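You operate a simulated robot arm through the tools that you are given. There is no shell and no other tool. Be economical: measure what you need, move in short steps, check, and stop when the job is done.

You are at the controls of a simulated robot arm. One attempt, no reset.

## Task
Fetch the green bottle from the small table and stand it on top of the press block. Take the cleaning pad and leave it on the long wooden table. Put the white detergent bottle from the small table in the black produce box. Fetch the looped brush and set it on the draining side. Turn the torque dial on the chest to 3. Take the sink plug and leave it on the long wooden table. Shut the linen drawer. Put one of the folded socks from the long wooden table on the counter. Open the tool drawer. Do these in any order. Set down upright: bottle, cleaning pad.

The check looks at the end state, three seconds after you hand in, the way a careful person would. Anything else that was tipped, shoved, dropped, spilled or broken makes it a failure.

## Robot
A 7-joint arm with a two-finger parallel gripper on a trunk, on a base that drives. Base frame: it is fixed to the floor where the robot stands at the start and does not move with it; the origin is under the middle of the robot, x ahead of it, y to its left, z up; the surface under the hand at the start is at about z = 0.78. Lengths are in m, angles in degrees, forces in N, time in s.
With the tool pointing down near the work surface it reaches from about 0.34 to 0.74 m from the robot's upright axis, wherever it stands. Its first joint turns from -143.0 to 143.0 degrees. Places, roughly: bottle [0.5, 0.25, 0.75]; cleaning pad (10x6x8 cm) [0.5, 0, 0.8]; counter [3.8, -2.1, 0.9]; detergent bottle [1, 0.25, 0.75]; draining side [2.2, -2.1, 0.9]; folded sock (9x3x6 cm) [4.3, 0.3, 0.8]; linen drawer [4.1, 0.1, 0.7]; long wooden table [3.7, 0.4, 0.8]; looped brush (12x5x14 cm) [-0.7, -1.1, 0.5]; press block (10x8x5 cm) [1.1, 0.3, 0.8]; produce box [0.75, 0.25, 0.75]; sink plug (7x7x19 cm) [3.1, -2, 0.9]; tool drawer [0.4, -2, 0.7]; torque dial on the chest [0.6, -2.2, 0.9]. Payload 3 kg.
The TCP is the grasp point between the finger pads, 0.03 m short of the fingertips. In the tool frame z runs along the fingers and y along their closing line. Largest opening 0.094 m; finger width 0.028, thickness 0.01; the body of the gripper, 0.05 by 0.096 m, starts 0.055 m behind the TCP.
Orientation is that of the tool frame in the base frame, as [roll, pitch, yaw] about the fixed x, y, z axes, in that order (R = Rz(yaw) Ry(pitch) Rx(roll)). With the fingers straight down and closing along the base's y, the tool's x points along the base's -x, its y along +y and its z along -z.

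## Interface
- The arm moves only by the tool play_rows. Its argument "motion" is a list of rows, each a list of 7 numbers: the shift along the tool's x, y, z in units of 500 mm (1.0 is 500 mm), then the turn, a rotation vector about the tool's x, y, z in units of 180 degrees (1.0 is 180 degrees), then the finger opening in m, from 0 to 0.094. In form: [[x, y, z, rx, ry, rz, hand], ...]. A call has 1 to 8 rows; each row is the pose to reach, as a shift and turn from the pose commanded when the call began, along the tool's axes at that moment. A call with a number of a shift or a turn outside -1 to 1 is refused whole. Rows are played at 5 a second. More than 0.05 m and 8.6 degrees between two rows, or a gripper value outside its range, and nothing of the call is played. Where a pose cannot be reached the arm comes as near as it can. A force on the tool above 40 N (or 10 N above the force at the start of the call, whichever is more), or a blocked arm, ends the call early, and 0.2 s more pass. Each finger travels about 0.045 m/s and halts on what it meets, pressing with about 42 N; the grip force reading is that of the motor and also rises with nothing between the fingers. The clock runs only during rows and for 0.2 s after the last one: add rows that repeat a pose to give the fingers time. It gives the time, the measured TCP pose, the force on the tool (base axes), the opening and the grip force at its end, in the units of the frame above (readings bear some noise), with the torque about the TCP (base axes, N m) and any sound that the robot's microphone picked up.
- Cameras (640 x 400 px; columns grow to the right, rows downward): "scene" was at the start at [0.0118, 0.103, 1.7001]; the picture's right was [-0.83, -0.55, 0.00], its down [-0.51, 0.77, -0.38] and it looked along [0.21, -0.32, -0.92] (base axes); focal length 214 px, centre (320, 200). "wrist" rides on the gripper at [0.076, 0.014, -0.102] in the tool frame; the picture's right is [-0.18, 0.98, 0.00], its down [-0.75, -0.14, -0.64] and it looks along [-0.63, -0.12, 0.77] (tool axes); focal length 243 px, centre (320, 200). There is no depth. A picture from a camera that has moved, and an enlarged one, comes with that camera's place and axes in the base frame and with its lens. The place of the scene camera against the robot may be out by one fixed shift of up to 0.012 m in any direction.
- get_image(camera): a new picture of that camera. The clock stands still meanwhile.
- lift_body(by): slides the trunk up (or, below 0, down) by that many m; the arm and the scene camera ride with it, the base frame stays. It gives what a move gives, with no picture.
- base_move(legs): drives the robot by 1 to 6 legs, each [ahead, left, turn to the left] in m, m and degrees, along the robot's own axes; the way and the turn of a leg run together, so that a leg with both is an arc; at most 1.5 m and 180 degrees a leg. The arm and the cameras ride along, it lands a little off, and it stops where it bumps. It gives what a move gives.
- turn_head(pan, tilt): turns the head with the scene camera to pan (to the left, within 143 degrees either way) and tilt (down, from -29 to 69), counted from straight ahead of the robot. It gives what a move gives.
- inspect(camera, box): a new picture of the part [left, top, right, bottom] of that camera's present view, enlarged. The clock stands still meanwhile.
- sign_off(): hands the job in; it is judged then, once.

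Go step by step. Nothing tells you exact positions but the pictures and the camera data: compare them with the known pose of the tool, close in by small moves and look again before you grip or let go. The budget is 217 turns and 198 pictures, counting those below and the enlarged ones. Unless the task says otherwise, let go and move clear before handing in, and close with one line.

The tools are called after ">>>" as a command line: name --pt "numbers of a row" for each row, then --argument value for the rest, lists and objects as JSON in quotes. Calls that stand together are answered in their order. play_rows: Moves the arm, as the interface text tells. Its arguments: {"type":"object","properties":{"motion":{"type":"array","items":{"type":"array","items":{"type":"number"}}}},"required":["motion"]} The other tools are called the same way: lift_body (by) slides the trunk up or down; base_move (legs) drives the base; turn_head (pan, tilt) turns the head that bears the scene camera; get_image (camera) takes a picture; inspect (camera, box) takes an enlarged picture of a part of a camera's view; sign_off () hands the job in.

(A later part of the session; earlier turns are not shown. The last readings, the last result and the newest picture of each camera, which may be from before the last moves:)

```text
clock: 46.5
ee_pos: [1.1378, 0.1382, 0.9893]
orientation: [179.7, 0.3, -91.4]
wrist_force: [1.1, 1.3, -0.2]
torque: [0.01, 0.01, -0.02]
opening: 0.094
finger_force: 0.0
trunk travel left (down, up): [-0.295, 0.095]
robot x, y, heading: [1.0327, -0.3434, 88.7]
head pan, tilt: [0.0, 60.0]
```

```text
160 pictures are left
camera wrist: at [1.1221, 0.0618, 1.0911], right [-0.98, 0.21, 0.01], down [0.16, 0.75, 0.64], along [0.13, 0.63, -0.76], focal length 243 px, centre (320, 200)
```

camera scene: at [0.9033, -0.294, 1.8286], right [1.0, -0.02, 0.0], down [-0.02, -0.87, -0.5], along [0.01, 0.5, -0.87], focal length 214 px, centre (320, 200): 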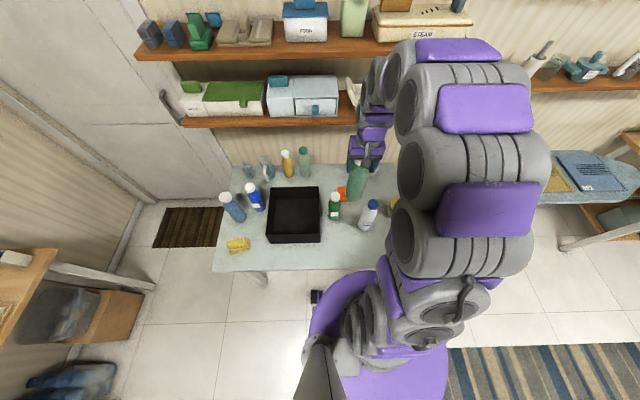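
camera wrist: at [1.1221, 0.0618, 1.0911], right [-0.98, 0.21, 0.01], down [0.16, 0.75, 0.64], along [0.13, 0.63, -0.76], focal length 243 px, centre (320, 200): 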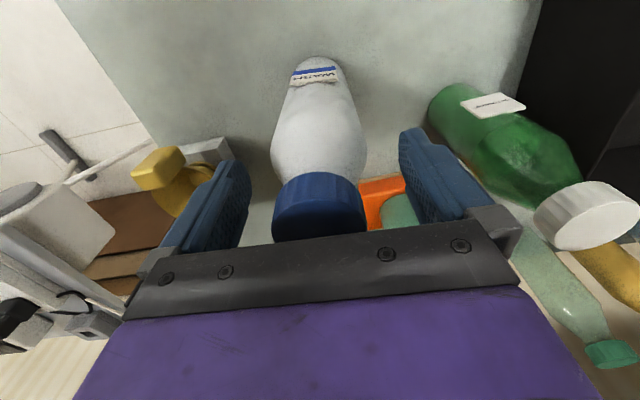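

Aligned over the blue cap; I close and lift well clear.

>>> play_rows --pt "0 0 0 0 0 0 0.06" --pt "0 0 0 0 0 0 0.02" --pt "0 0 0 0 0 0 0.02" --pt "0 0 0 0 0 0 0.02" --pt "0 0 0 0 0 0 0.02" --pt "0 0 0 0 0 0 0.02"

>>> play_rows --pt "0 0 -0.04 0 0 0 0.02" --pt "0 0 -0.13 0 0 0 0.02" --pt "0 0 -0.22 0 0 0 0.02" --pt "0 0 -0.31 0 0 0 0.02" --pt "0 0 -0.4 0 0 0 0.02" --pt "0 0 -0.49 0 0 0 0.02" --pt "0 0 -0.56 0 0 0 0.02"

>>> get_image --camera "wrist"

```text
clock: 48.0
ee_pos: [1.1386, 0.1381, 0.9885]
orientation: [179.7, 0.2, -91.4]
wrist_force: [1.3, 0.8, 10.5]
torque: [0.23, 0.14, -0.04]
opening: 0.0602
finger_force: 42.0
trunk travel left (down, up): [-0.295, 0.095]
robot x, y, heading: [1.03, -0.3476, 88.7]
head pan, tilt: [0.0, 60.0]
```

```text
clock: 49.5
ee_pos: [1.1396, 0.1376, 1.2709]
orientation: [179.7, 0.1, -91.5]
wrist_force: [-0.6, -0.3, -3.6]
torque: [-0.02, -0.02, 0.01]
opening: 0.0442
finger_force: 41.9
trunk travel left (down, up): [-0.295, 0.095]
robot x, y, heading: [1.0327, -0.3447, 88.8]
head pan, tilt: [0.0, 60.0]
```

```text
159 pictures are left
camera wrist: at [1.1233, 0.0612, 1.3732], right [-0.98, 0.21, 0.01], down [0.16, 0.75, 0.64], along [0.13, 0.63, -0.77], focal length 243 px, centre (320, 200)
```

wrist: 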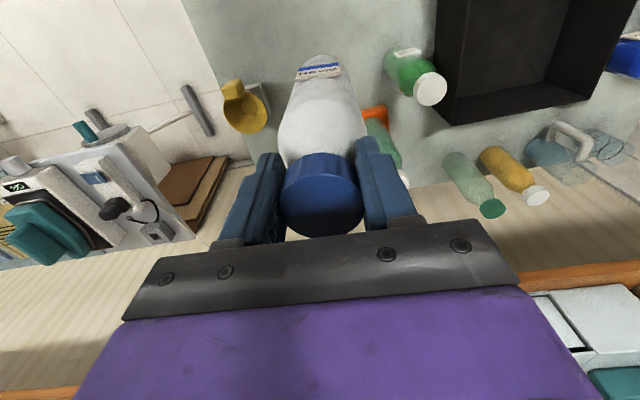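

The bottle slid a bit but is held by its cap. I carry it over the box's centre, a bit higher.

>>> play_rows --pt "0 0 -0.08 0 0 0 0.02" --pt "-0.02 0.09 -0.1 0 0 0 0.02" --pt "-0.03 0.185 -0.1 0 0 0 0.02" --pt "-0.04 0.28 -0.1 0 0 0 0.02" --pt "-0.05 0.375 -0.1 0 0 0 0.02" --pt "-0.06 0.47 -0.1 0 0 0 0.02" --pt "-0.07 0.565 -0.1 0 0 0 0.02" --pt "-0.08 0.66 -0.1 0 0 0 0.02"

>>> get_image --camera "scene"

>>> get_image --camera "wrist"

```text
clock: 51.4
ee_pos: [0.8034, 0.1866, 1.3204]
orientation: [179.9, 0.1, -91.5]
wrist_force: [1.0, 0.4, -3.5]
torque: [0.01, 0.02, -0.01]
opening: 0.0437
finger_force: 41.9
trunk travel left (down, up): [-0.295, 0.095]
robot x, y, heading: [1.0336, -0.3438, 88.7]
head pan, tilt: [0.0, 60.0]
```

```text
158 pictures are left
camera scene: at [0.8925, -0.2917, 1.8278], right [1.0, -0.02, 0.0], down [-0.02, -0.87, -0.5], along [0.02, 0.5, -0.87], focal length 214 px, centre (320, 200)
```

scene: 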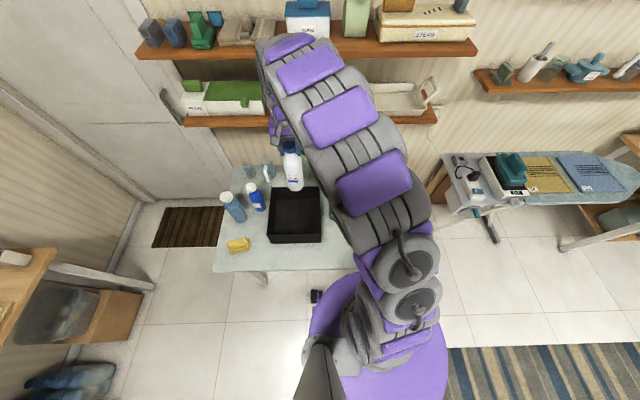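

```text
157 pictures are left
camera wrist: at [0.7889, 0.1117, 1.4226], right [-0.98, 0.21, 0.0], down [0.16, 0.75, 0.64], along [0.13, 0.63, -0.77], focal length 243 px, centre (320, 200)
```

wrist: 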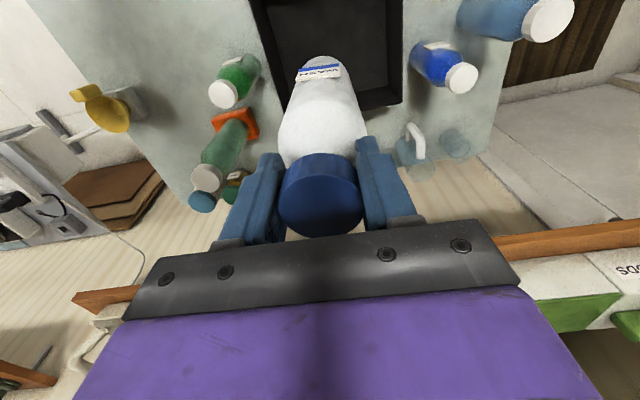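

>>> play_rows --pt "0.014 0.046 0.05 0 0 0 0.02" --pt "0.014 0.046 0.14 0 0 0 0.02" --pt "0.014 0.046 0.23 0 0 0 0.02" --pt "0.014 0.046 0.32 0 0 0 0.02" --pt "0.014 0.046 0.41 0 0 0 0.02" --pt "0.014 0.046 0.48 0 0 0 0.02"

>>> inspect --camera "scene" --box '[220, 150, 360, 260]'

```text
clock: 52.8
ee_pos: [0.7864, 0.1792, 1.0802]
orientation: [179.9, 0.1, -91.4]
wrist_force: [0.1, 0.3, -4.3]
torque: [-0.03, 0.01, 0.01]
opening: 0.0439
finger_force: 41.7
trunk travel left (down, up): [-0.295, 0.095]
robot x, y, heading: [1.0342, -0.3437, 88.5]
head pan, tilt: [0.0, 60.0]
```

```text
3.64 times, centred on (290, 205) of scene
camera zoom: at [0.8956, -0.2916, 1.828], right [1.0, -0.02, 0.0], down [-0.02, -0.87, -0.5], along [0.01, 0.5, -0.87], focal length 780 px, centre (429, 182)
```

zoom: 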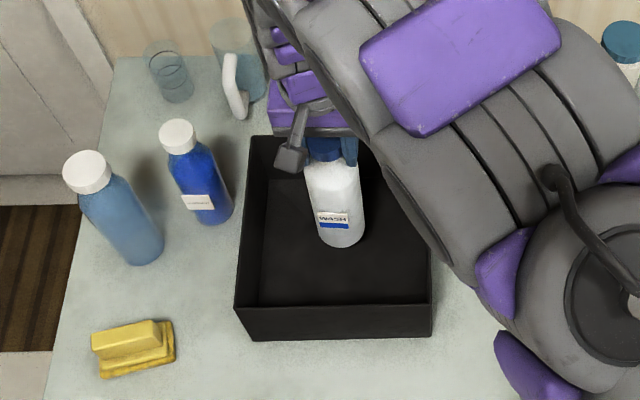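

Inside the box; I lower gently until contact.

>>> play_rows --pt "0 0 0.03 0 0 0 0.02" --pt "0 0 0.06 0 0 0 0.02" --pt "0 0 0.08 0 0 0 0.02" --pt "0 0 0.08 0 0 0 0.02"

>>> play_rows --pt "0 0 0.01 0 0 0 0.02" --pt "0 0 0.02 0 0 0 0.02" --pt "0 0 0.03 0 0 0 0.02" --pt "0 0 0.04 0 0 0 0.02"

>>> inspect --camera "scene" --box '[220, 150, 360, 260]'

```text
clock: 53.8
ee_pos: [0.7852, 0.1815, 1.0415]
orientation: [179.8, 0.2, -91.5]
wrist_force: [1.0, -0.3, -4.6]
torque: [0.0, -0.02, 0.01]
opening: 0.0437
finger_force: 41.7
trunk travel left (down, up): [-0.295, 0.095]
robot x, y, heading: [1.0341, -0.3443, 88.7]
head pan, tilt: [0.0, 60.0]
```

```text
clock: 54.8
ee_pos: [0.7854, 0.1815, 1.0201]
orientation: [179.8, 0.1, -91.4]
wrist_force: [-0.5, -0.3, -4.8]
torque: [0.01, -0.02, 0.01]
opening: 0.0439
finger_force: 41.7
trunk travel left (down, up): [-0.295, 0.095]
robot x, y, heading: [1.0382, -0.3458, 88.3]
head pan, tilt: [0.0, 60.0]
```

```text
3.64 times, centred on (290, 205) of scene
camera zoom: at [0.8962, -0.2923, 1.8281], right [1.0, -0.02, 0.0], down [-0.02, -0.87, -0.5], along [0.01, 0.5, -0.87], focal length 780 px, centre (429, 182)
```

zoom: 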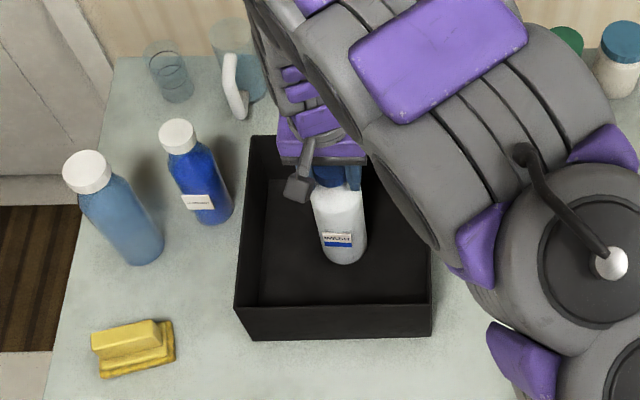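

>>> play_rows --pt "0 0 0.005 0 0 0 0.02" --pt "0 0 0.01 0 0 0 0.02" --pt "0 0 0.015 0 0 0 0.02" --pt "0 0 0.02 0 0 0 0.02"

>>> play_rows --pt "0 0 0.005 0 0 0 0.02" --pt "0 0 0.01 0 0 0 0.02" --pt "0 0 0.015 0 0 0 0.02" --pt "0 0 0.02 0 0 0 0.02"

```text
clock: 55.8
ee_pos: [0.786, 0.1803, 1.0118]
orientation: [179.7, 0.3, -91.5]
wrist_force: [-1.1, -0.2, 2.1]
torque: [-0.22, 0.05, 0.0]
opening: 0.0436
finger_force: 42.0
trunk travel left (down, up): [-0.295, 0.095]
robot x, y, heading: [1.0356, -0.3462, 88.7]
head pan, tilt: [0.0, 60.0]
```

```text
clock: 56.4
ee_pos: [0.7853, 0.1816, 1.0106]
orientation: [179.6, 0.5, -91.4]
wrist_force: [0.4, -3.6, 27.4]
torque: [-1.36, -0.85, -0.14]
opening: 0.0443
finger_force: 42.0
trunk travel left (down, up): [-0.295, 0.095]
robot x, y, heading: [1.0363, -0.3475, 88.6]
head pan, tilt: [0.0, 60.0]
stopped in row 3: the force on the tool passed its limit at 45 N (the readings are from after the stop); the commanded pose is now the measured one
```

Contact made; I release and rise, then look.

>>> play_rows --pt "0 0 -0.003 0 0 0 0.02" --pt "0 0 -0.003 0 0 0 0.07" --pt "0 0 -0.003 0 0 0 0.094" --pt "0 0 -0.003 0 0 0 0.094" --pt "0 0 -0.06 0 0 0 0.094" --pt "0 0 -0.15 0 0 0 0.094" --pt "0 0 -0.24 0 0 0 0.094" --pt "0 0 -0.33 0 0 0 0.094"

>>> get_image --camera "wrist"

>>> inspect --camera "scene" --box '[220, 150, 360, 260]'

```text
clock: 58.2
ee_pos: [0.787, 0.178, 1.1747]
orientation: [179.6, 0.4, -91.4]
wrist_force: [-0.2, -0.6, -0.7]
torque: [0.03, 0.02, 0.02]
opening: 0.0942
finger_force: 0.1
trunk travel left (down, up): [-0.295, 0.095]
robot x, y, heading: [1.0353, -0.3484, 88.7]
head pan, tilt: [0.0, 60.0]
```

```text
154 pictures are left
camera wrist: at [0.7715, 0.1026, 1.2766], right [-0.98, 0.21, 0.01], down [0.16, 0.75, 0.65], along [0.13, 0.63, -0.76], focal length 243 px, centre (320, 200)
```

wrist: 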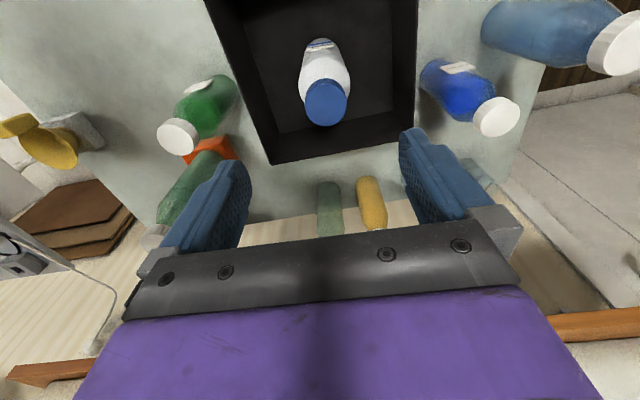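

```text
3.64 times, centred on (290, 205) of scene
camera zoom: at [0.898, -0.2953, 1.8283], right [1.0, -0.02, 0.0], down [-0.02, -0.87, -0.5], along [0.01, 0.5, -0.87], focal length 780 px, centre (429, 182)
```

zoom: 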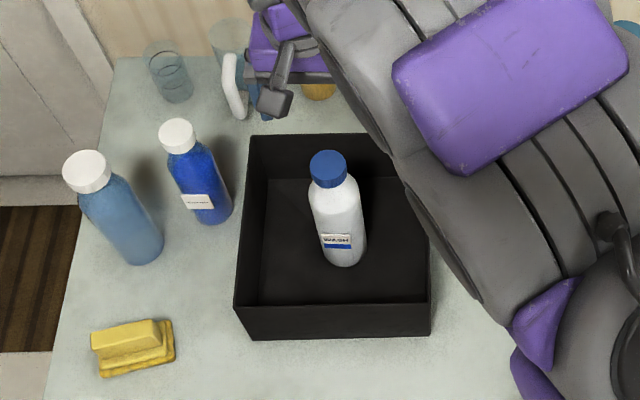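

The detergent stands in the box. Next the pad: I shift the robot along the table and rotate the wrist so the fingers straddle its handle.

>>> base_move --legs '[[-0.03, 0.38, 0]]'

>>> play_rows --pt "0 0 0 0 0 0.045 0.094" --pt "0 0 0 0 0 0.09 0.094" --pt "0 0 0 0 0 0.135 0.094" --pt "0 0 0 0 0 0.18 0.094" --pt "0 0 0 0 0 0.225 0.094" --pt "0 0 0 0 0 0.27 0.094" --pt "0 0 0 0 0 0.315 0.094" --pt "0 0 0 0 0 0.36 0.094"

>>> inspect --camera "scene" --box '[220, 150, 380, 270]'

```text
clock: 60.6
ee_pos: [0.4016, 0.1586, 1.1744]
orientation: [179.5, 0.5, -91.3]
wrist_force: [0.7, 0.2, 0.5]
torque: [0.04, -0.01, -0.02]
opening: 0.094
finger_force: 0.0
trunk travel left (down, up): [-0.295, 0.095]
robot x, y, heading: [0.6486, -0.366, 88.4]
head pan, tilt: [0.0, 60.0]
```

```text
clock: 62.4
ee_pos: [0.3991, 0.1566, 1.1736]
orientation: [179.3, -0.1, -156.2]
wrist_force: [-0.3, -0.3, 0.5]
torque: [-0.02, -0.05, 0.0]
opening: 0.0939
finger_force: 0.2
trunk travel left (down, up): [-0.295, 0.095]
robot x, y, heading: [0.6481, -0.3643, 88.8]
head pan, tilt: [0.0, 60.0]
```

```text
3.33 times, centred on (300, 210) of scene
camera zoom: at [0.513, -0.3145, 1.8283], right [1.0, -0.02, 0.0], down [-0.02, -0.87, -0.5], along [0.01, 0.5, -0.87], focal length 715 px, centre (387, 167)
```

zoom: 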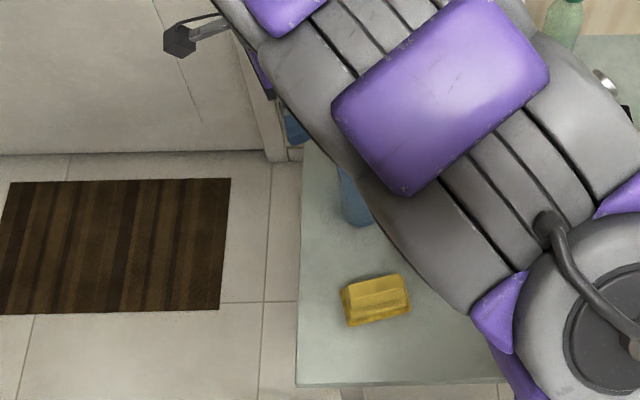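

>>> play_rows --pt "-0.02 -0.06 0 0 0 0.036 0.094" --pt "-0.04 -0.14 0 0 0 0.072 0.094" --pt "-0.07 -0.22 0 0 0 0.072 0.094" --pt "-0.1 -0.3 0 0 0 0.072 0.094" --pt "-0.1 -0.3 0.08 0 0 0.072 0.094" --pt "-0.1 -0.3 0.17 0 0 0.072 0.094" --pt "-0.1 -0.3 0.26 0 0 0.072 0.094"

>>> get_image --camera "wrist"

>>> inspect --camera "scene" --box '[220, 150, 380, 270]'

```text
clock: 64.0
ee_pos: [0.5047, 0.0434, 1.0399]
orientation: [179.4, -0.3, -169.0]
wrist_force: [0.8, -0.2, 0.0]
torque: [-0.04, 0.0, 0.01]
opening: 0.0942
finger_force: 0.0
trunk travel left (down, up): [-0.295, 0.095]
robot x, y, heading: [0.6484, -0.3659, 88.7]
head pan, tilt: [0.0, 60.0]
```

```text
151 pictures are left
camera wrist: at [0.4275, 0.0415, 1.1434], right [0.0, 1.0, 0.01], down [0.77, 0.0, 0.64], along [0.64, 0.01, -0.77], focal length 243 px, centre (320, 200)
```

wrist: 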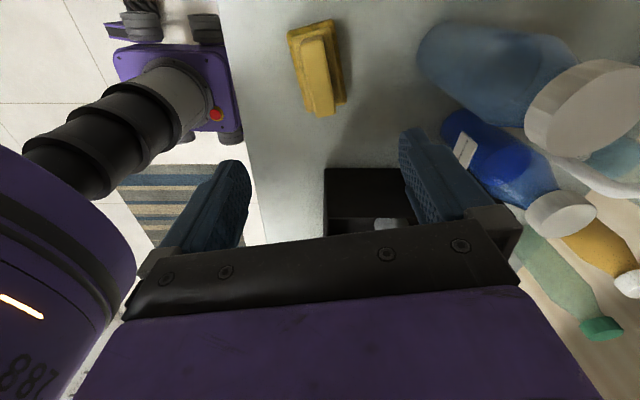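

```text
3.33 times, centred on (300, 210) of scene
camera zoom: at [0.5108, -0.3121, 1.8281], right [1.0, -0.02, 0.0], down [-0.02, -0.87, -0.5], along [0.01, 0.5, -0.87], focal length 715 px, centre (387, 167)
```

zoom: 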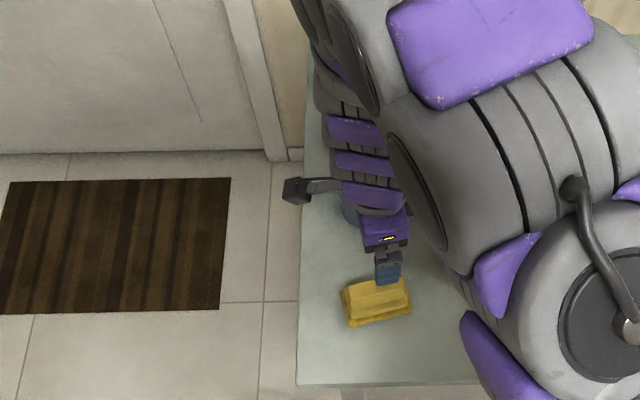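

>>> play_rows --pt "0.017 -0.003 0.09 0 0 -0.015 0.094" --pt "0.017 -0.003 0.18 0 0 -0.015 0.094" --pt "0.017 -0.003 0.26 0 0 -0.015 0.094" --pt "0.017 -0.003 0.32 0 0 -0.015 0.094"

>>> get_image --camera "wrist"

>>> inspect --camera "scene" --box '[260, 170, 360, 250]'

```text
clock: 65.0
ee_pos: [0.4971, 0.0422, 0.8814]
orientation: [179.5, -0.2, -166.3]
wrist_force: [0.7, 0.3, -0.2]
torque: [0.0, 0.0, 0.02]
opening: 0.0942
finger_force: 0.0
trunk travel left (down, up): [-0.295, 0.095]
robot x, y, heading: [0.6513, -0.3642, 88.5]
head pan, tilt: [0.0, 60.0]
```

```text
149 pictures are left
camera wrist: at [0.4197, 0.0365, 0.9846], right [-0.05, 1.0, 0.01], down [0.77, 0.04, 0.64], along [0.64, 0.04, -0.77], focal length 243 px, centre (320, 200)
```

wrist: 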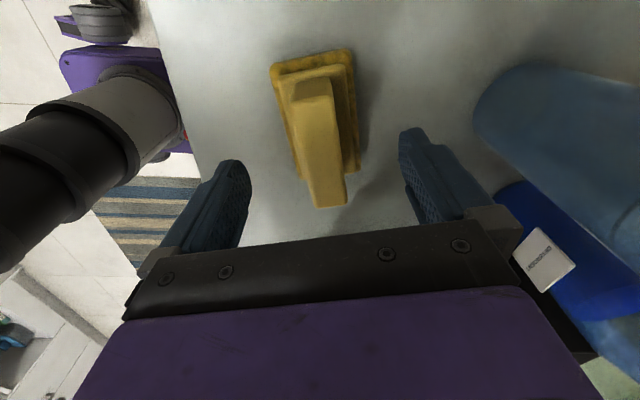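

```text
5.00 times, centred on (310, 210) of scene
camera zoom: at [0.5115, -0.3138, 1.8282], right [1.0, -0.02, 0.0], down [-0.02, -0.87, -0.5], along [0.01, 0.5, -0.87], focal length 1072 px, centre (370, 150)
```

zoom: 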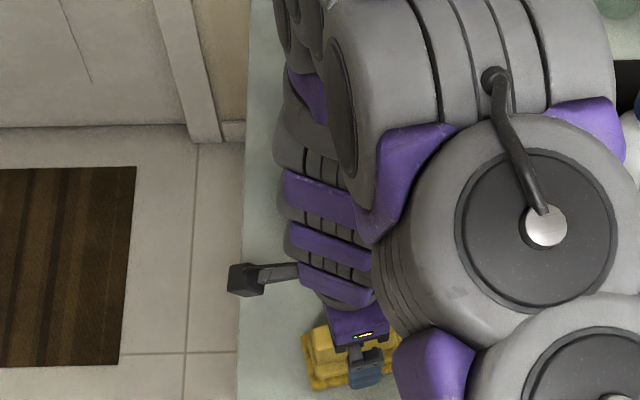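

>>> play_rows --pt "0.03 0.006 0.03 0 0 0 0.094" --pt "0.03 0.006 0.066 0 0 0 0.094" --pt "0.03 0.006 0.066 0 0 0 0.05" --pt "0.03 0.006 0.066 0 0 0 0.0" --pt "0.03 0.006 0.066 0 0 0 0.0" --pt "0.03 0.006 0.066 0 0 0 0.0" --pt "0.03 0.006 0.066 0 0 0 0.0"

>>> get_image --camera "wrist"

```text
clock: 66.6
ee_pos: [0.4818, 0.0417, 0.8488]
orientation: [179.5, -0.2, -166.4]
wrist_force: [-0.8, 0.5, 0.5]
torque: [-0.02, 0.0, 0.02]
opening: 0.0297
finger_force: 37.3
trunk travel left (down, up): [-0.295, 0.095]
robot x, y, heading: [0.6489, -0.364, 88.6]
head pan, tilt: [0.0, 60.0]
```

```text
147 pictures are left
camera wrist: at [0.4043, 0.0361, 0.9525], right [-0.05, 1.0, 0.01], down [0.77, 0.03, 0.64], along [0.64, 0.04, -0.77], focal length 243 px, centre (320, 200)
```

wrist: 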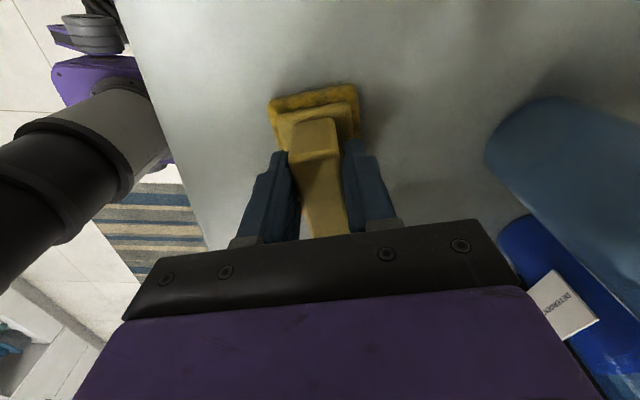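

>>> play_rows --pt "0 0 -0.06 0 0 0 0.0" --pt "0 0 -0.15 0 0 0 0.0" --pt "0 0 -0.24 0 0 0 0.0" --pt "0 0 -0.33 0 0 0 0.0" --pt "0 0 -0.42 0 0 0 0.0" --pt "0 0 -0.5 0 0 0 0.0"

>>> base_move --legs '[[-0.5, 0, 0], [0, -1.4, 0], [0, -1.4, 0]]'

>>> turn_head --pan 0 --tilt 45

>>> get_image --camera "scene"

>>> get_image --camera "wrist"

```text
clock: 68.0
ee_pos: [0.4814, 0.0357, 1.101]
orientation: [179.4, -0.3, -166.4]
wrist_force: [0.5, -0.2, -1.2]
torque: [0.01, 0.01, 0.0]
opening: 0.0292
finger_force: 42.3
trunk travel left (down, up): [-0.295, 0.095]
robot x, y, heading: [0.6454, -0.3627, 88.6]
head pan, tilt: [0.0, 60.0]
```

```text
clock: 84.2
ee_pos: [3.2832, -0.5504, 1.1]
orientation: [179.4, -0.2, -167.3]
wrist_force: [-0.3, -0.5, -1.0]
torque: [0.0, 0.03, -0.02]
opening: 0.0298
finger_force: 42.1
trunk travel left (down, up): [-0.295, 0.095]
robot x, y, heading: [3.4475, -0.9553, 87.8]
head pan, tilt: [0.0, 60.0]
```

```text
clock: 84.9
ee_pos: [3.2855, -0.5509, 1.1021]
orientation: [179.3, -0.2, -167.2]
wrist_force: [0.9, 0.2, -1.5]
torque: [-0.02, 0.03, -0.01]
opening: 0.0295
finger_force: 42.0
trunk travel left (down, up): [-0.295, 0.095]
robot x, y, heading: [3.4476, -0.9562, 87.8]
head pan, tilt: [0.0, 45.0]
```

```text
146 pictures are left
camera scene: at [3.3132, -0.8884, 1.8478], right [1.0, -0.04, 0.0], down [-0.03, -0.71, -0.71], along [0.03, 0.7, -0.71], focal length 214 px, centre (320, 200)
```

scene: 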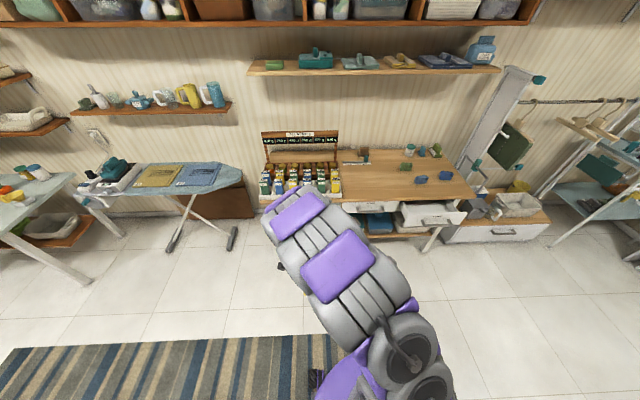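

```text
145 pictures are left
camera wrist: at [3.2085, -0.5548, 1.2033], right [-0.04, 1.0, 0.01], down [0.77, 0.02, 0.64], along [0.64, 0.03, -0.77], focal length 243 px, centre (320, 200)
```

wrist: 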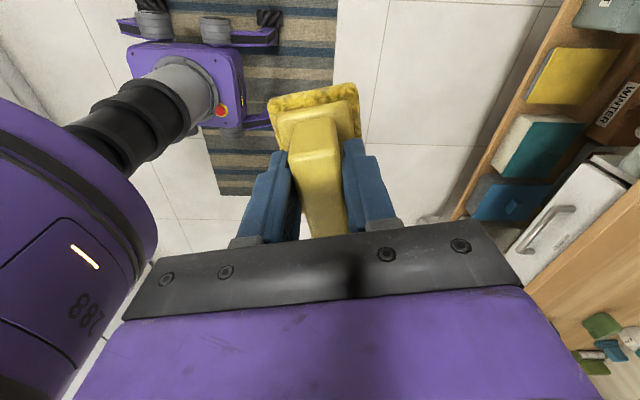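

>>> inspect --camera "scene" --box '[250, 120, 510, 260]'

```text
2.46 times, centred on (380, 190) of scene
camera zoom: at [3.3132, -0.8884, 1.8478], right [1.0, -0.04, 0.0], down [-0.03, -0.71, -0.71], along [0.03, 0.7, -0.71], focal length 528 px, centre (172, 225)
```

zoom: 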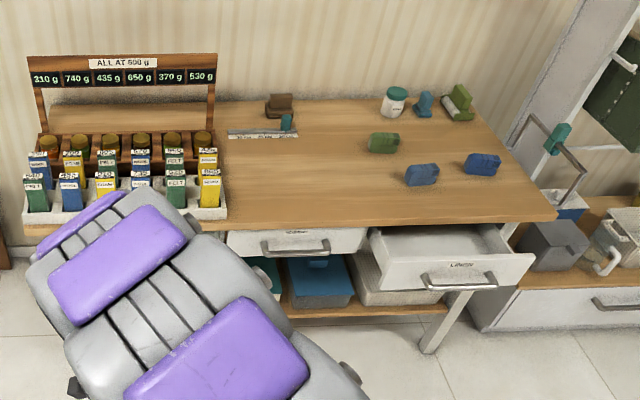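

The long table has free space left of the folded socks; the linen drawer stands open at its right. I move in to set the pad down there.

>>> play_rows --pt "-0.08 -0.018 0 0 0 0 0.0" --pt "-0.16 -0.036 0 0 0 0 0.0" --pt "-0.24 -0.054 0 0 0 0 0.0" --pt "-0.32 -0.072 0 0 0 0 0.0" --pt "-0.4 -0.09 0 0 0 0 0.0" --pt "-0.48 -0.108 0 0 0 0 0.0"

>>> base_move --legs '[[0, -0.2, 2], [0.58, 0, 0]]'

>>> turn_head --pan 0 --tilt 55

>>> get_image --camera "scene"

>>> get_image --camera "wrist"

```text
clock: 86.3
ee_pos: [3.5333, -0.5491, 1.0989]
orientation: [179.2, -0.3, -167.2]
wrist_force: [0.3, -0.3, -0.8]
torque: [0.01, 0.05, 0.01]
opening: 0.0295
finger_force: 41.8
trunk travel left (down, up): [-0.295, 0.095]
robot x, y, heading: [3.446, -0.9535, 88.1]
head pan, tilt: [0.0, 45.0]
```

```text
clock: 90.8
ee_pos: [3.7274, 0.0293, 1.098]
orientation: [179.3, -0.5, -165.3]
wrist_force: [-0.2, -0.6, -0.9]
torque: [0.0, 0.01, 0.01]
opening: 0.0296
finger_force: 42.3
trunk travel left (down, up): [-0.295, 0.095]
robot x, y, heading: [3.6509, -0.3775, 89.7]
head pan, tilt: [0.0, 45.0]
```

```text
clock: 91.5
ee_pos: [3.7256, 0.0269, 1.0977]
orientation: [179.2, -0.4, -165.4]
wrist_force: [0.3, 0.8, -0.6]
torque: [-0.02, 0.05, 0.01]
opening: 0.0296
finger_force: 41.7
trunk travel left (down, up): [-0.295, 0.095]
robot x, y, heading: [3.6565, -0.3777, 89.5]
head pan, tilt: [0.0, 55.0]
```

```text
143 pictures are left
camera scene: at [3.5265, -0.3259, 1.8352], right [1.0, -0.01, 0.0], down [-0.01, -0.82, -0.57], along [0.0, 0.57, -0.82], focal length 214 px, centre (320, 200)
```

scene: 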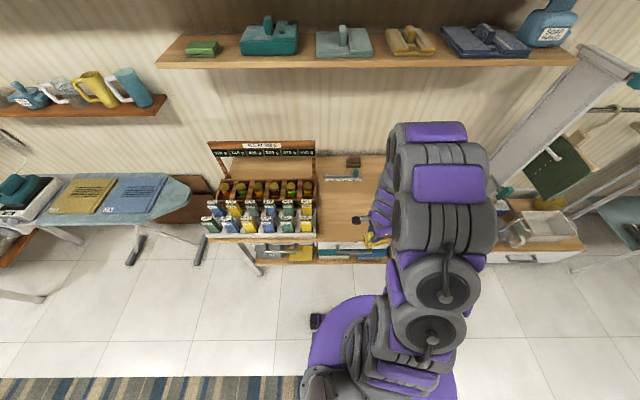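

```text
142 pictures are left
camera wrist: at [3.6496, 0.0209, 1.2016], right [-0.07, 1.0, 0.01], down [0.77, 0.05, 0.64], along [0.63, 0.05, -0.77], focal length 243 px, centre (320, 200)
```

wrist: 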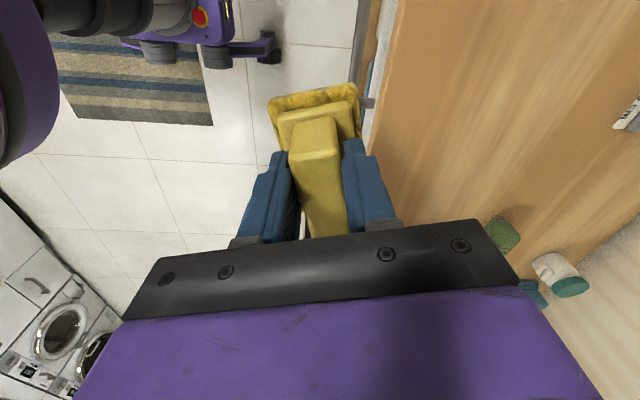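

>>> play_rows --pt "-0.02 0.08 0 0 0 0 0.0" --pt "-0.045 0.17 0 0 0 0 0.0" --pt "-0.068 0.26 0 0 0 0 0.0" --pt "-0.09 0.35 0 0 0 0 0.0" --pt "-0.115 0.44 0 0 0 0 0.0" --pt "-0.136 0.523 0.02 0 0 0 0.0" --pt "-0.136 0.523 0.11 0 0 0 0.0" --pt "-0.136 0.523 0.2 0 0 0 0.0"

>>> play_rows --pt "0 0 0.06 0 0 0 0" --pt "0 0 0.12 0 0 0 0" --pt "0 0 0.18 0 0 0 0" --pt "0 0 0.2 0 0 0 0"

>>> get_image --camera "wrist"

>>> inspect --camera "scene" --box '[290, 120, 450, 240]'

```text
clock: 93.3
ee_pos: [3.7211, 0.3026, 0.9994]
orientation: [179.3, -0.1, -165.4]
wrist_force: [-0.7, 0.6, -1.2]
torque: [-0.01, 0.01, -0.02]
opening: 0.0295
finger_force: 42.5
trunk travel left (down, up): [-0.295, 0.095]
robot x, y, heading: [3.6508, -0.3797, 89.5]
head pan, tilt: [0.0, 55.0]
```

```text
clock: 94.3
ee_pos: [3.7187, 0.3007, 0.9008]
orientation: [179.3, -0.1, -165.3]
wrist_force: [0.3, 0.6, -1.0]
torque: [0.0, 0.0, 0.0]
opening: 0.0297
finger_force: 41.9
trunk travel left (down, up): [-0.295, 0.095]
robot x, y, heading: [3.6506, -0.3795, 89.6]
head pan, tilt: [0.0, 55.0]
```

```text
141 pictures are left
camera wrist: at [3.642, 0.2938, 1.0041], right [-0.07, 1.0, 0.01], down [0.77, 0.05, 0.64], along [0.64, 0.05, -0.77], focal length 243 px, centre (320, 200)
```

wrist: 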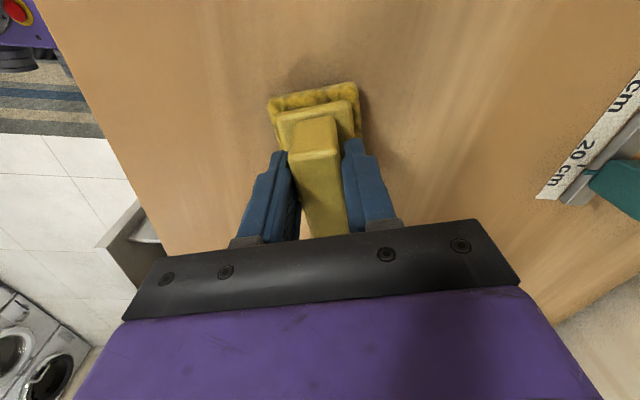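

```text
3.33 times, centred on (370, 180) of scene
camera zoom: at [3.5171, -0.3236, 1.8345], right [1.0, -0.01, 0.0], down [0.0, -0.82, -0.57], along [0.0, 0.57, -0.82], focal length 715 px, centre (153, 267)
```

zoom: 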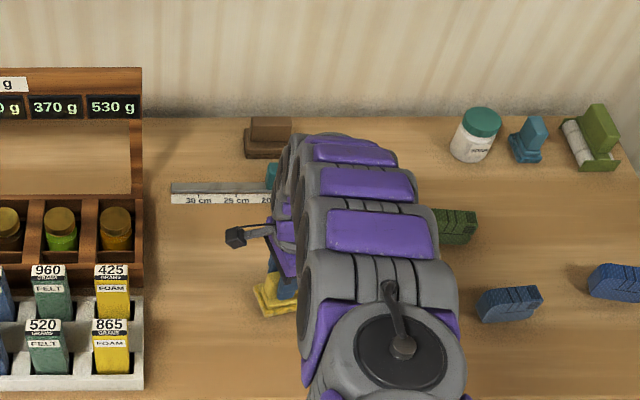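

>>> play_rows --pt "0 0 0.015 0 0 0 0" --pt "0 0 0.03 0 0 0 0" --pt "0 0 0.045 0 0 0 0" --pt "0 0 0.06 0 0 0 0"

>>> play_rows --pt "0 0 0.006 0 0 0 0" --pt "0 0 0.012 0 0 0 0" --pt "0 0 0.018 0 0 0 0" --pt "0 0 0.024 0 0 0 0" --pt "0 0 0.03 0 0 0 0" --pt "0 0 0.036 0 0 0 0"

```text
clock: 95.2
ee_pos: [3.7177, 0.3036, 0.8879]
orientation: [178.6, 0.2, -165.4]
wrist_force: [1.1, -11.1, 25.5]
torque: [-0.26, 0.18, 0.0]
opening: 0.0296
finger_force: 42.0
trunk travel left (down, up): [-0.295, 0.095]
robot x, y, heading: [3.6518, -0.3792, 89.9]
head pan, tilt: [0.0, 55.0]
stopped in row 3: the force on the tool passed its limit at 40 N (the readings are from after the stop); the commanded pose is now the measured one
```

```text
clock: 95.5
ee_pos: [3.7182, 0.3045, 0.8875]
orientation: [178.5, 0.1, -165.3]
wrist_force: [-0.1, -10.1, 26.2]
torque: [-0.16, 0.16, -0.04]
opening: 0.0294
finger_force: 42.2
trunk travel left (down, up): [-0.295, 0.095]
robot x, y, heading: [3.6517, -0.3765, 89.6]
head pan, tilt: [0.0, 55.0]
stopped in row 1: the force on the tool passed its limit at 41 N (the readings are from after the stop); the commanded pose is now the measured one
```

Contact: this table is at about z 0.82. I release and rise.

>>> play_rows --pt "0 0 -0.004 0 0 0 0.0" --pt "0 0 -0.004 0 0 0 0.05" --pt "0 0 -0.004 0 0 0 0.094" --pt "0 0 -0.004 0 0 0 0.094" --pt "0 0 -0.06 0 0 0 0.094" --pt "0 0 -0.15 0 0 0 0.094" --pt "0 0 -0.24 0 0 0 0.094" --pt "0 0 -0.33 0 0 0 0.094"

>>> get_image --camera "wrist"

```text
clock: 97.3
ee_pos: [3.72, 0.2987, 1.0496]
orientation: [178.7, 0.1, -165.3]
wrist_force: [0.3, 0.6, 0.1]
torque: [0.03, -0.01, -0.02]
opening: 0.0939
finger_force: 0.1
trunk travel left (down, up): [-0.295, 0.095]
robot x, y, heading: [3.6518, -0.3778, 89.8]
head pan, tilt: [0.0, 55.0]
```

```text
139 pictures are left
camera wrist: at [3.642, 0.2908, 1.153], right [-0.07, 1.0, 0.03], down [0.77, 0.04, 0.64], along [0.64, 0.06, -0.77], focal length 243 px, centre (320, 200)
```

wrist: 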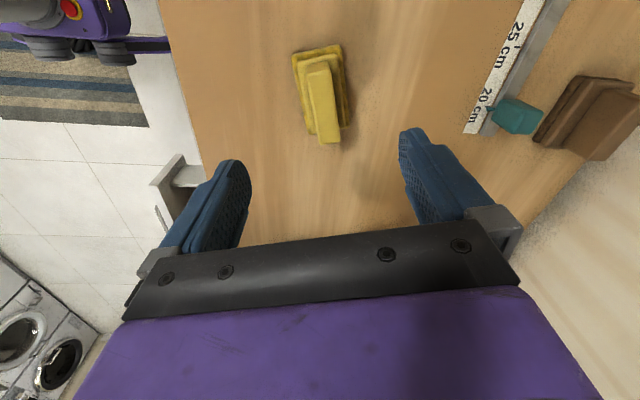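

The pad sits upright on the long table. Now the linen drawer: I back off, shift right and look at it.

>>> play_rows --pt "0 0 -0.09 0 0 -0.045 0.06" --pt "0 0 -0.1 0 0 -0.09 0.03" --pt "0 0 -0.1 0 0 -0.135 0.0" --pt "0 0 -0.1 0 0 -0.18 0.0" --pt "0 0 -0.1 0 0 -0.225 0.0" --pt "0 0 -0.1 0 0 -0.27 0.0" --pt "0 0 -0.1 0 0 -0.315 0.0" --pt "0 0 -0.1 0 0 -0.36 0.0"

>>> base_move --legs '[[-0.45, 0, 0], [0, -0.5, 0]]'

>>> turn_head --pan 0 --tilt 45

>>> get_image --camera "scene"

>>> get_image --camera "wrist"

```text
clock: 99.1
ee_pos: [3.7206, 0.3009, 1.0988]
orientation: [179.5, 1.4, -100.6]
wrist_force: [1.2, -0.8, -0.9]
torque: [0.0, -0.03, -0.02]
opening: 0.0
finger_force: 33.1
trunk travel left (down, up): [-0.295, 0.095]
robot x, y, heading: [3.6517, -0.379, 89.6]
head pan, tilt: [0.0, 55.0]
```

```text
clock: 104.5
ee_pos: [4.2149, -0.1579, 1.1008]
orientation: [-180.0, 1.6, -100.9]
wrist_force: [-0.5, 0.3, 0.4]
torque: [0.01, -0.03, -0.01]
opening: 0.0
finger_force: 33.5
trunk travel left (down, up): [-0.295, 0.095]
robot x, y, heading: [4.1529, -0.84, 89.0]
head pan, tilt: [0.0, 55.0]
```

```text
clock: 105.2
ee_pos: [4.2186, -0.1606, 1.1022]
orientation: [179.7, 1.4, -100.9]
wrist_force: [-0.5, 1.2, 0.3]
torque: [0.0, -0.05, 0.02]
opening: 0.0001
finger_force: 33.1
trunk travel left (down, up): [-0.295, 0.095]
robot x, y, heading: [4.1505, -0.8367, 89.6]
head pan, tilt: [0.0, 45.0]
```

```text
138 pictures are left
camera scene: at [4.0105, -0.7711, 1.8473], right [1.0, -0.01, 0.0], down [-0.01, -0.71, -0.7], along [0.01, 0.7, -0.71], focal length 214 px, centre (320, 200)
```

scene: 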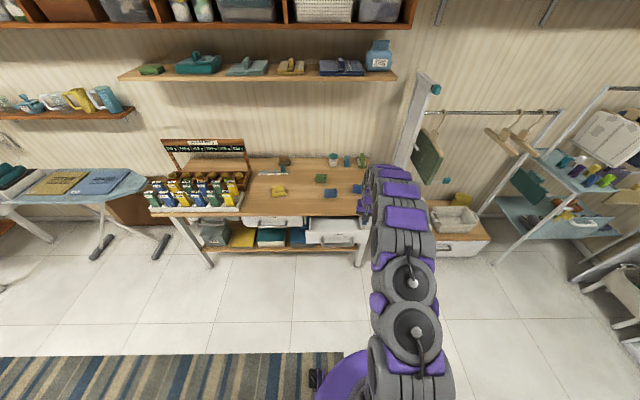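

```text
137 pictures are left
camera wrist: at [4.1894, -0.235, 1.2024], right [-0.93, 0.36, 0.01], down [0.28, 0.7, 0.66], along [0.23, 0.62, -0.75], focal length 243 px, centre (320, 200)
```

wrist: 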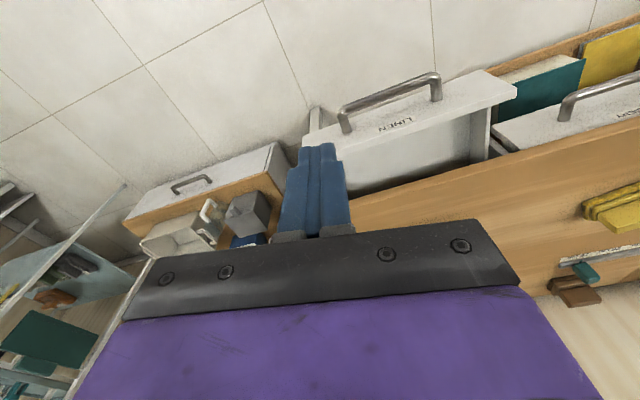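

>>> play_rows --pt "0 0 0 0 0 -0.03 0" --pt "0 0 0 0 0 -0.06 0"

>>> play_rows --pt "0 0 0 0 -0.045 0 0" --pt "0 0 0 0 -0.09 0 0" --pt "0 0 0 0 -0.135 0 0" --pt "0 0 0 0 -0.18 0 0" --pt "0 0 0 0 -0.225 0 0" --pt "0 0 0 0 -0.27 0 0" --pt "0 0 0 0 -0.315 0 0" --pt "0 0 0 0 -0.36 0 0"

>>> get_image --camera "scene"

```text
clock: 105.8
ee_pos: [4.2323, -0.1615, 1.1004]
orientation: [179.3, 1.7, -90.2]
wrist_force: [0.7, 0.5, -0.1]
torque: [0.02, 0.0, 0.02]
opening: 0.0
finger_force: 33.3
trunk travel left (down, up): [-0.295, 0.095]
robot x, y, heading: [4.1505, -0.8349, 89.3]
head pan, tilt: [0.0, 45.0]
```

```text
clock: 107.6
ee_pos: [4.2284, -0.1609, 1.1006]
orientation: [178.9, 66.5, -91.1]
wrist_force: [0.1, -1.4, 0.3]
torque: [-0.02, 0.02, -0.03]
opening: 0.0001
finger_force: 32.6
trunk travel left (down, up): [-0.295, 0.095]
robot x, y, heading: [4.1517, -0.8355, 89.6]
head pan, tilt: [0.0, 45.0]
```

```text
136 pictures are left
camera scene: at [4.0233, -0.7712, 1.8481], right [1.0, -0.01, 0.0], down [-0.01, -0.71, -0.7], along [0.01, 0.7, -0.71], focal length 214 px, centre (320, 200)
```

scene: 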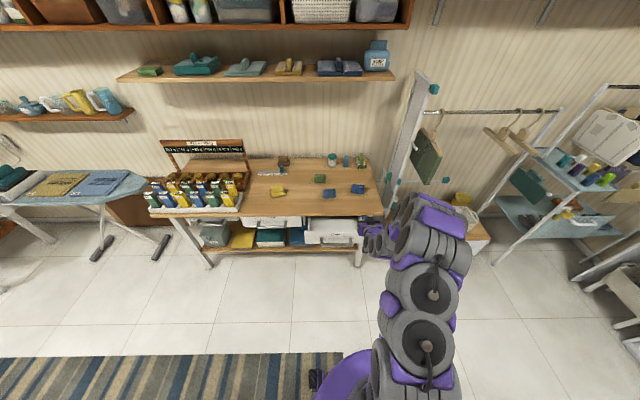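

>>> play_rows --pt "0 0.08 0 0 0 0 0" --pt "0 0.16 0 0 0 0 0" --pt "0 0.235 0 0 0 0 0"

>>> lift_body --by -0.28

>>> get_image --camera "wrist"

>>> inspect --camera "scene" --box '[240, 180, 440, 300]'

```text
clock: 108.4
ee_pos: [4.1049, -0.1594, 1.1002]
orientation: [179.4, 66.5, -90.6]
wrist_force: [0.3, 0.4, -0.1]
torque: [-0.01, -0.01, -0.01]
opening: 0.0
finger_force: 33.2
trunk travel left (down, up): [-0.295, 0.095]
robot x, y, heading: [4.1542, -0.8365, 89.3]
head pan, tilt: [0.0, 45.0]
```

```text
clock: 111.2
ee_pos: [4.1066, -0.1609, 0.822]
orientation: [179.3, 66.4, -90.8]
wrist_force: [-0.9, -0.1, -0.2]
torque: [-0.01, -0.01, 0.0]
opening: 0.0
finger_force: 32.9
trunk travel left (down, up): [-0.015, 0.375]
robot x, y, heading: [4.153, -0.838, 89.2]
head pan, tilt: [0.0, 45.0]
```

```text
135 pictures are left
camera wrist: at [4.0921, -0.2845, 0.793], right [-0.98, 0.08, 0.17], down [0.15, -0.29, 0.95], along [0.12, 0.96, 0.27], focal length 243 px, centre (320, 200)
```

wrist: 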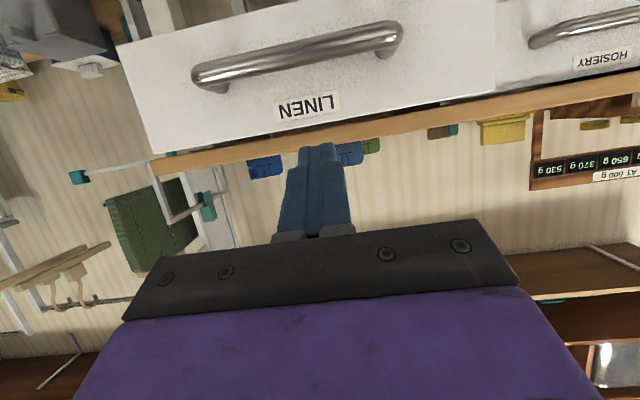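

```text
3.20 times, centred on (340, 240) of scene
camera zoom: at [4.0185, -0.7727, 1.5679], right [1.0, -0.01, 0.0], down [-0.01, -0.71, -0.71], along [0.01, 0.71, -0.71], focal length 686 px, centre (256, 72)
```

zoom: 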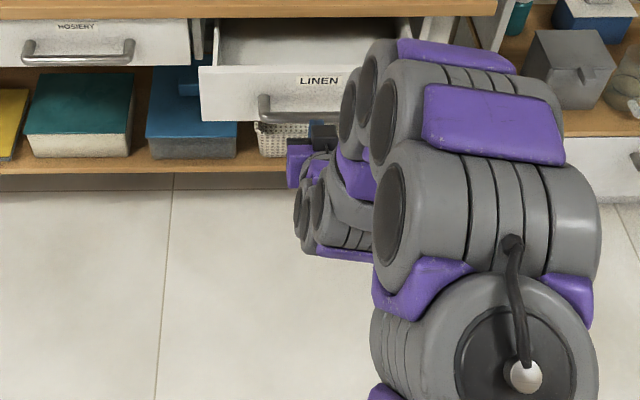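

I lower the fingertips to the label height, above the handle, and push the drawer in.

>>> play_rows --pt "0.04 0 0.018 0 0 0 0" --pt "0.082 0 0.036 0 0 0 0" --pt "0.05 0 0.11 0 0 0 0" --pt "0.018 0 0.183 0 0 0 0" --pt "-0.014 0 0.256 0 0 0 0"

>>> play_rows --pt "-0.032 0 0.073 0 0 0 0" --pt "-0.064 0 0.147 0 0 0 0" --pt "-0.096 0 0.22 0 0 0 0"

>>> get_image --camera "scene"

>>> get_image --camera "wrist"

```text
clock: 112.4
ee_pos: [4.1076, -0.0389, 0.7744]
orientation: [179.3, 66.2, -90.7]
wrist_force: [0.0, 0.7, 0.0]
torque: [0.03, -0.01, 0.01]
opening: 0.0
finger_force: 32.6
trunk travel left (down, up): [-0.015, 0.375]
robot x, y, heading: [4.1549, -0.838, 89.4]
head pan, tilt: [0.0, 45.0]
```

```text
clock: 113.2
ee_pos: [4.1092, 0.0813, 0.7758]
orientation: [179.3, 66.3, -90.7]
wrist_force: [0.7, 0.3, 1.0]
torque: [0.02, -0.02, 0.0]
opening: 0.0001
finger_force: 32.8
trunk travel left (down, up): [-0.015, 0.375]
robot x, y, heading: [4.1527, -0.8365, 89.2]
head pan, tilt: [0.0, 45.0]
```

```text
133 pictures are left
camera scene: at [4.0178, -0.7704, 1.5677], right [1.0, -0.01, 0.0], down [-0.01, -0.71, -0.7], along [0.01, 0.7, -0.71], focal length 214 px, centre (320, 200)
```

scene: 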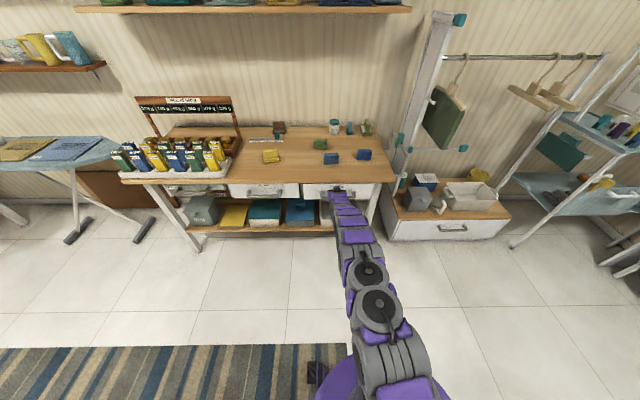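

```text
132 pictures are left
camera wrist: at [4.0931, -0.0427, 0.7481], right [-0.98, 0.08, 0.17], down [0.15, -0.28, 0.95], along [0.12, 0.96, 0.27], focal length 243 px, centre (320, 200)
```

wrist: 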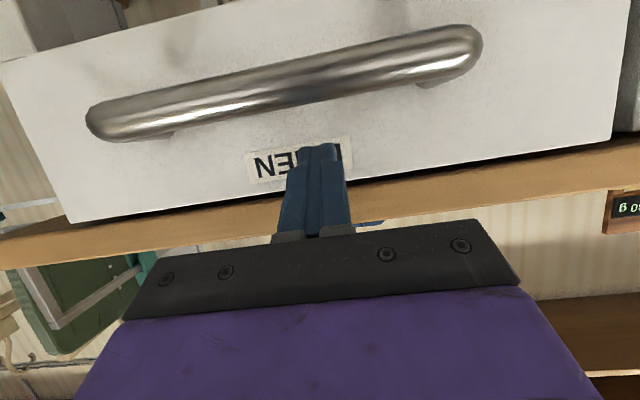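

Nearly flush; I push the remaining bit until it resists.

>>> play_rows --pt "-0.008 0 0.018 0 0 0 0" --pt "-0.016 0 0.037 0 0 0 0" --pt "-0.024 0 0.055 0 0 0 0" --pt "-0.032 0 0.073 0 0 0 0"

>>> inspect --camera "scene" --box '[180, 160, 420, 260]'

```text
clock: 114.1
ee_pos: [4.1081, 0.1065, 0.7758]
orientation: [179.5, 66.1, -90.4]
wrist_force: [0.1, -21.2, 4.9]
torque: [0.14, -0.22, -0.05]
opening: 0.0
finger_force: 33.3
out of reach, approached as far as the arm can: row 4
trunk travel left (down, up): [-0.015, 0.375]
robot x, y, heading: [4.1506, -0.8402, 89.4]
head pan, tilt: [0.0, 45.0]
stopped in row 4: the force on the tool passed its limit at 42 N (the readings are from after the stop); the commanded pose is now the measured one
```

```text
2.67 times, centred on (300, 210) of scene
camera zoom: at [4.0191, -0.7759, 1.5681], right [1.0, -0.01, 0.0], down [-0.01, -0.71, -0.71], along [0.01, 0.71, -0.71], focal length 572 px, centre (373, 173)
```

zoom: 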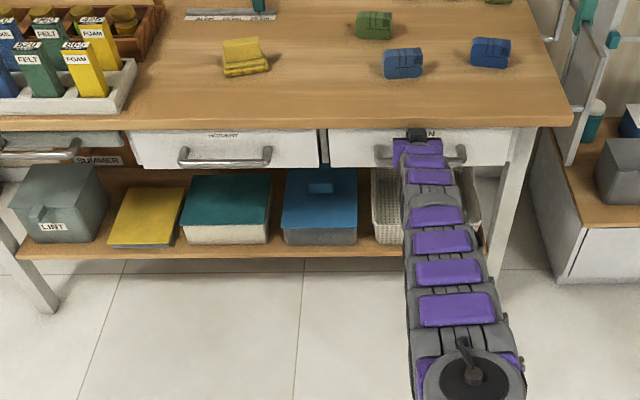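

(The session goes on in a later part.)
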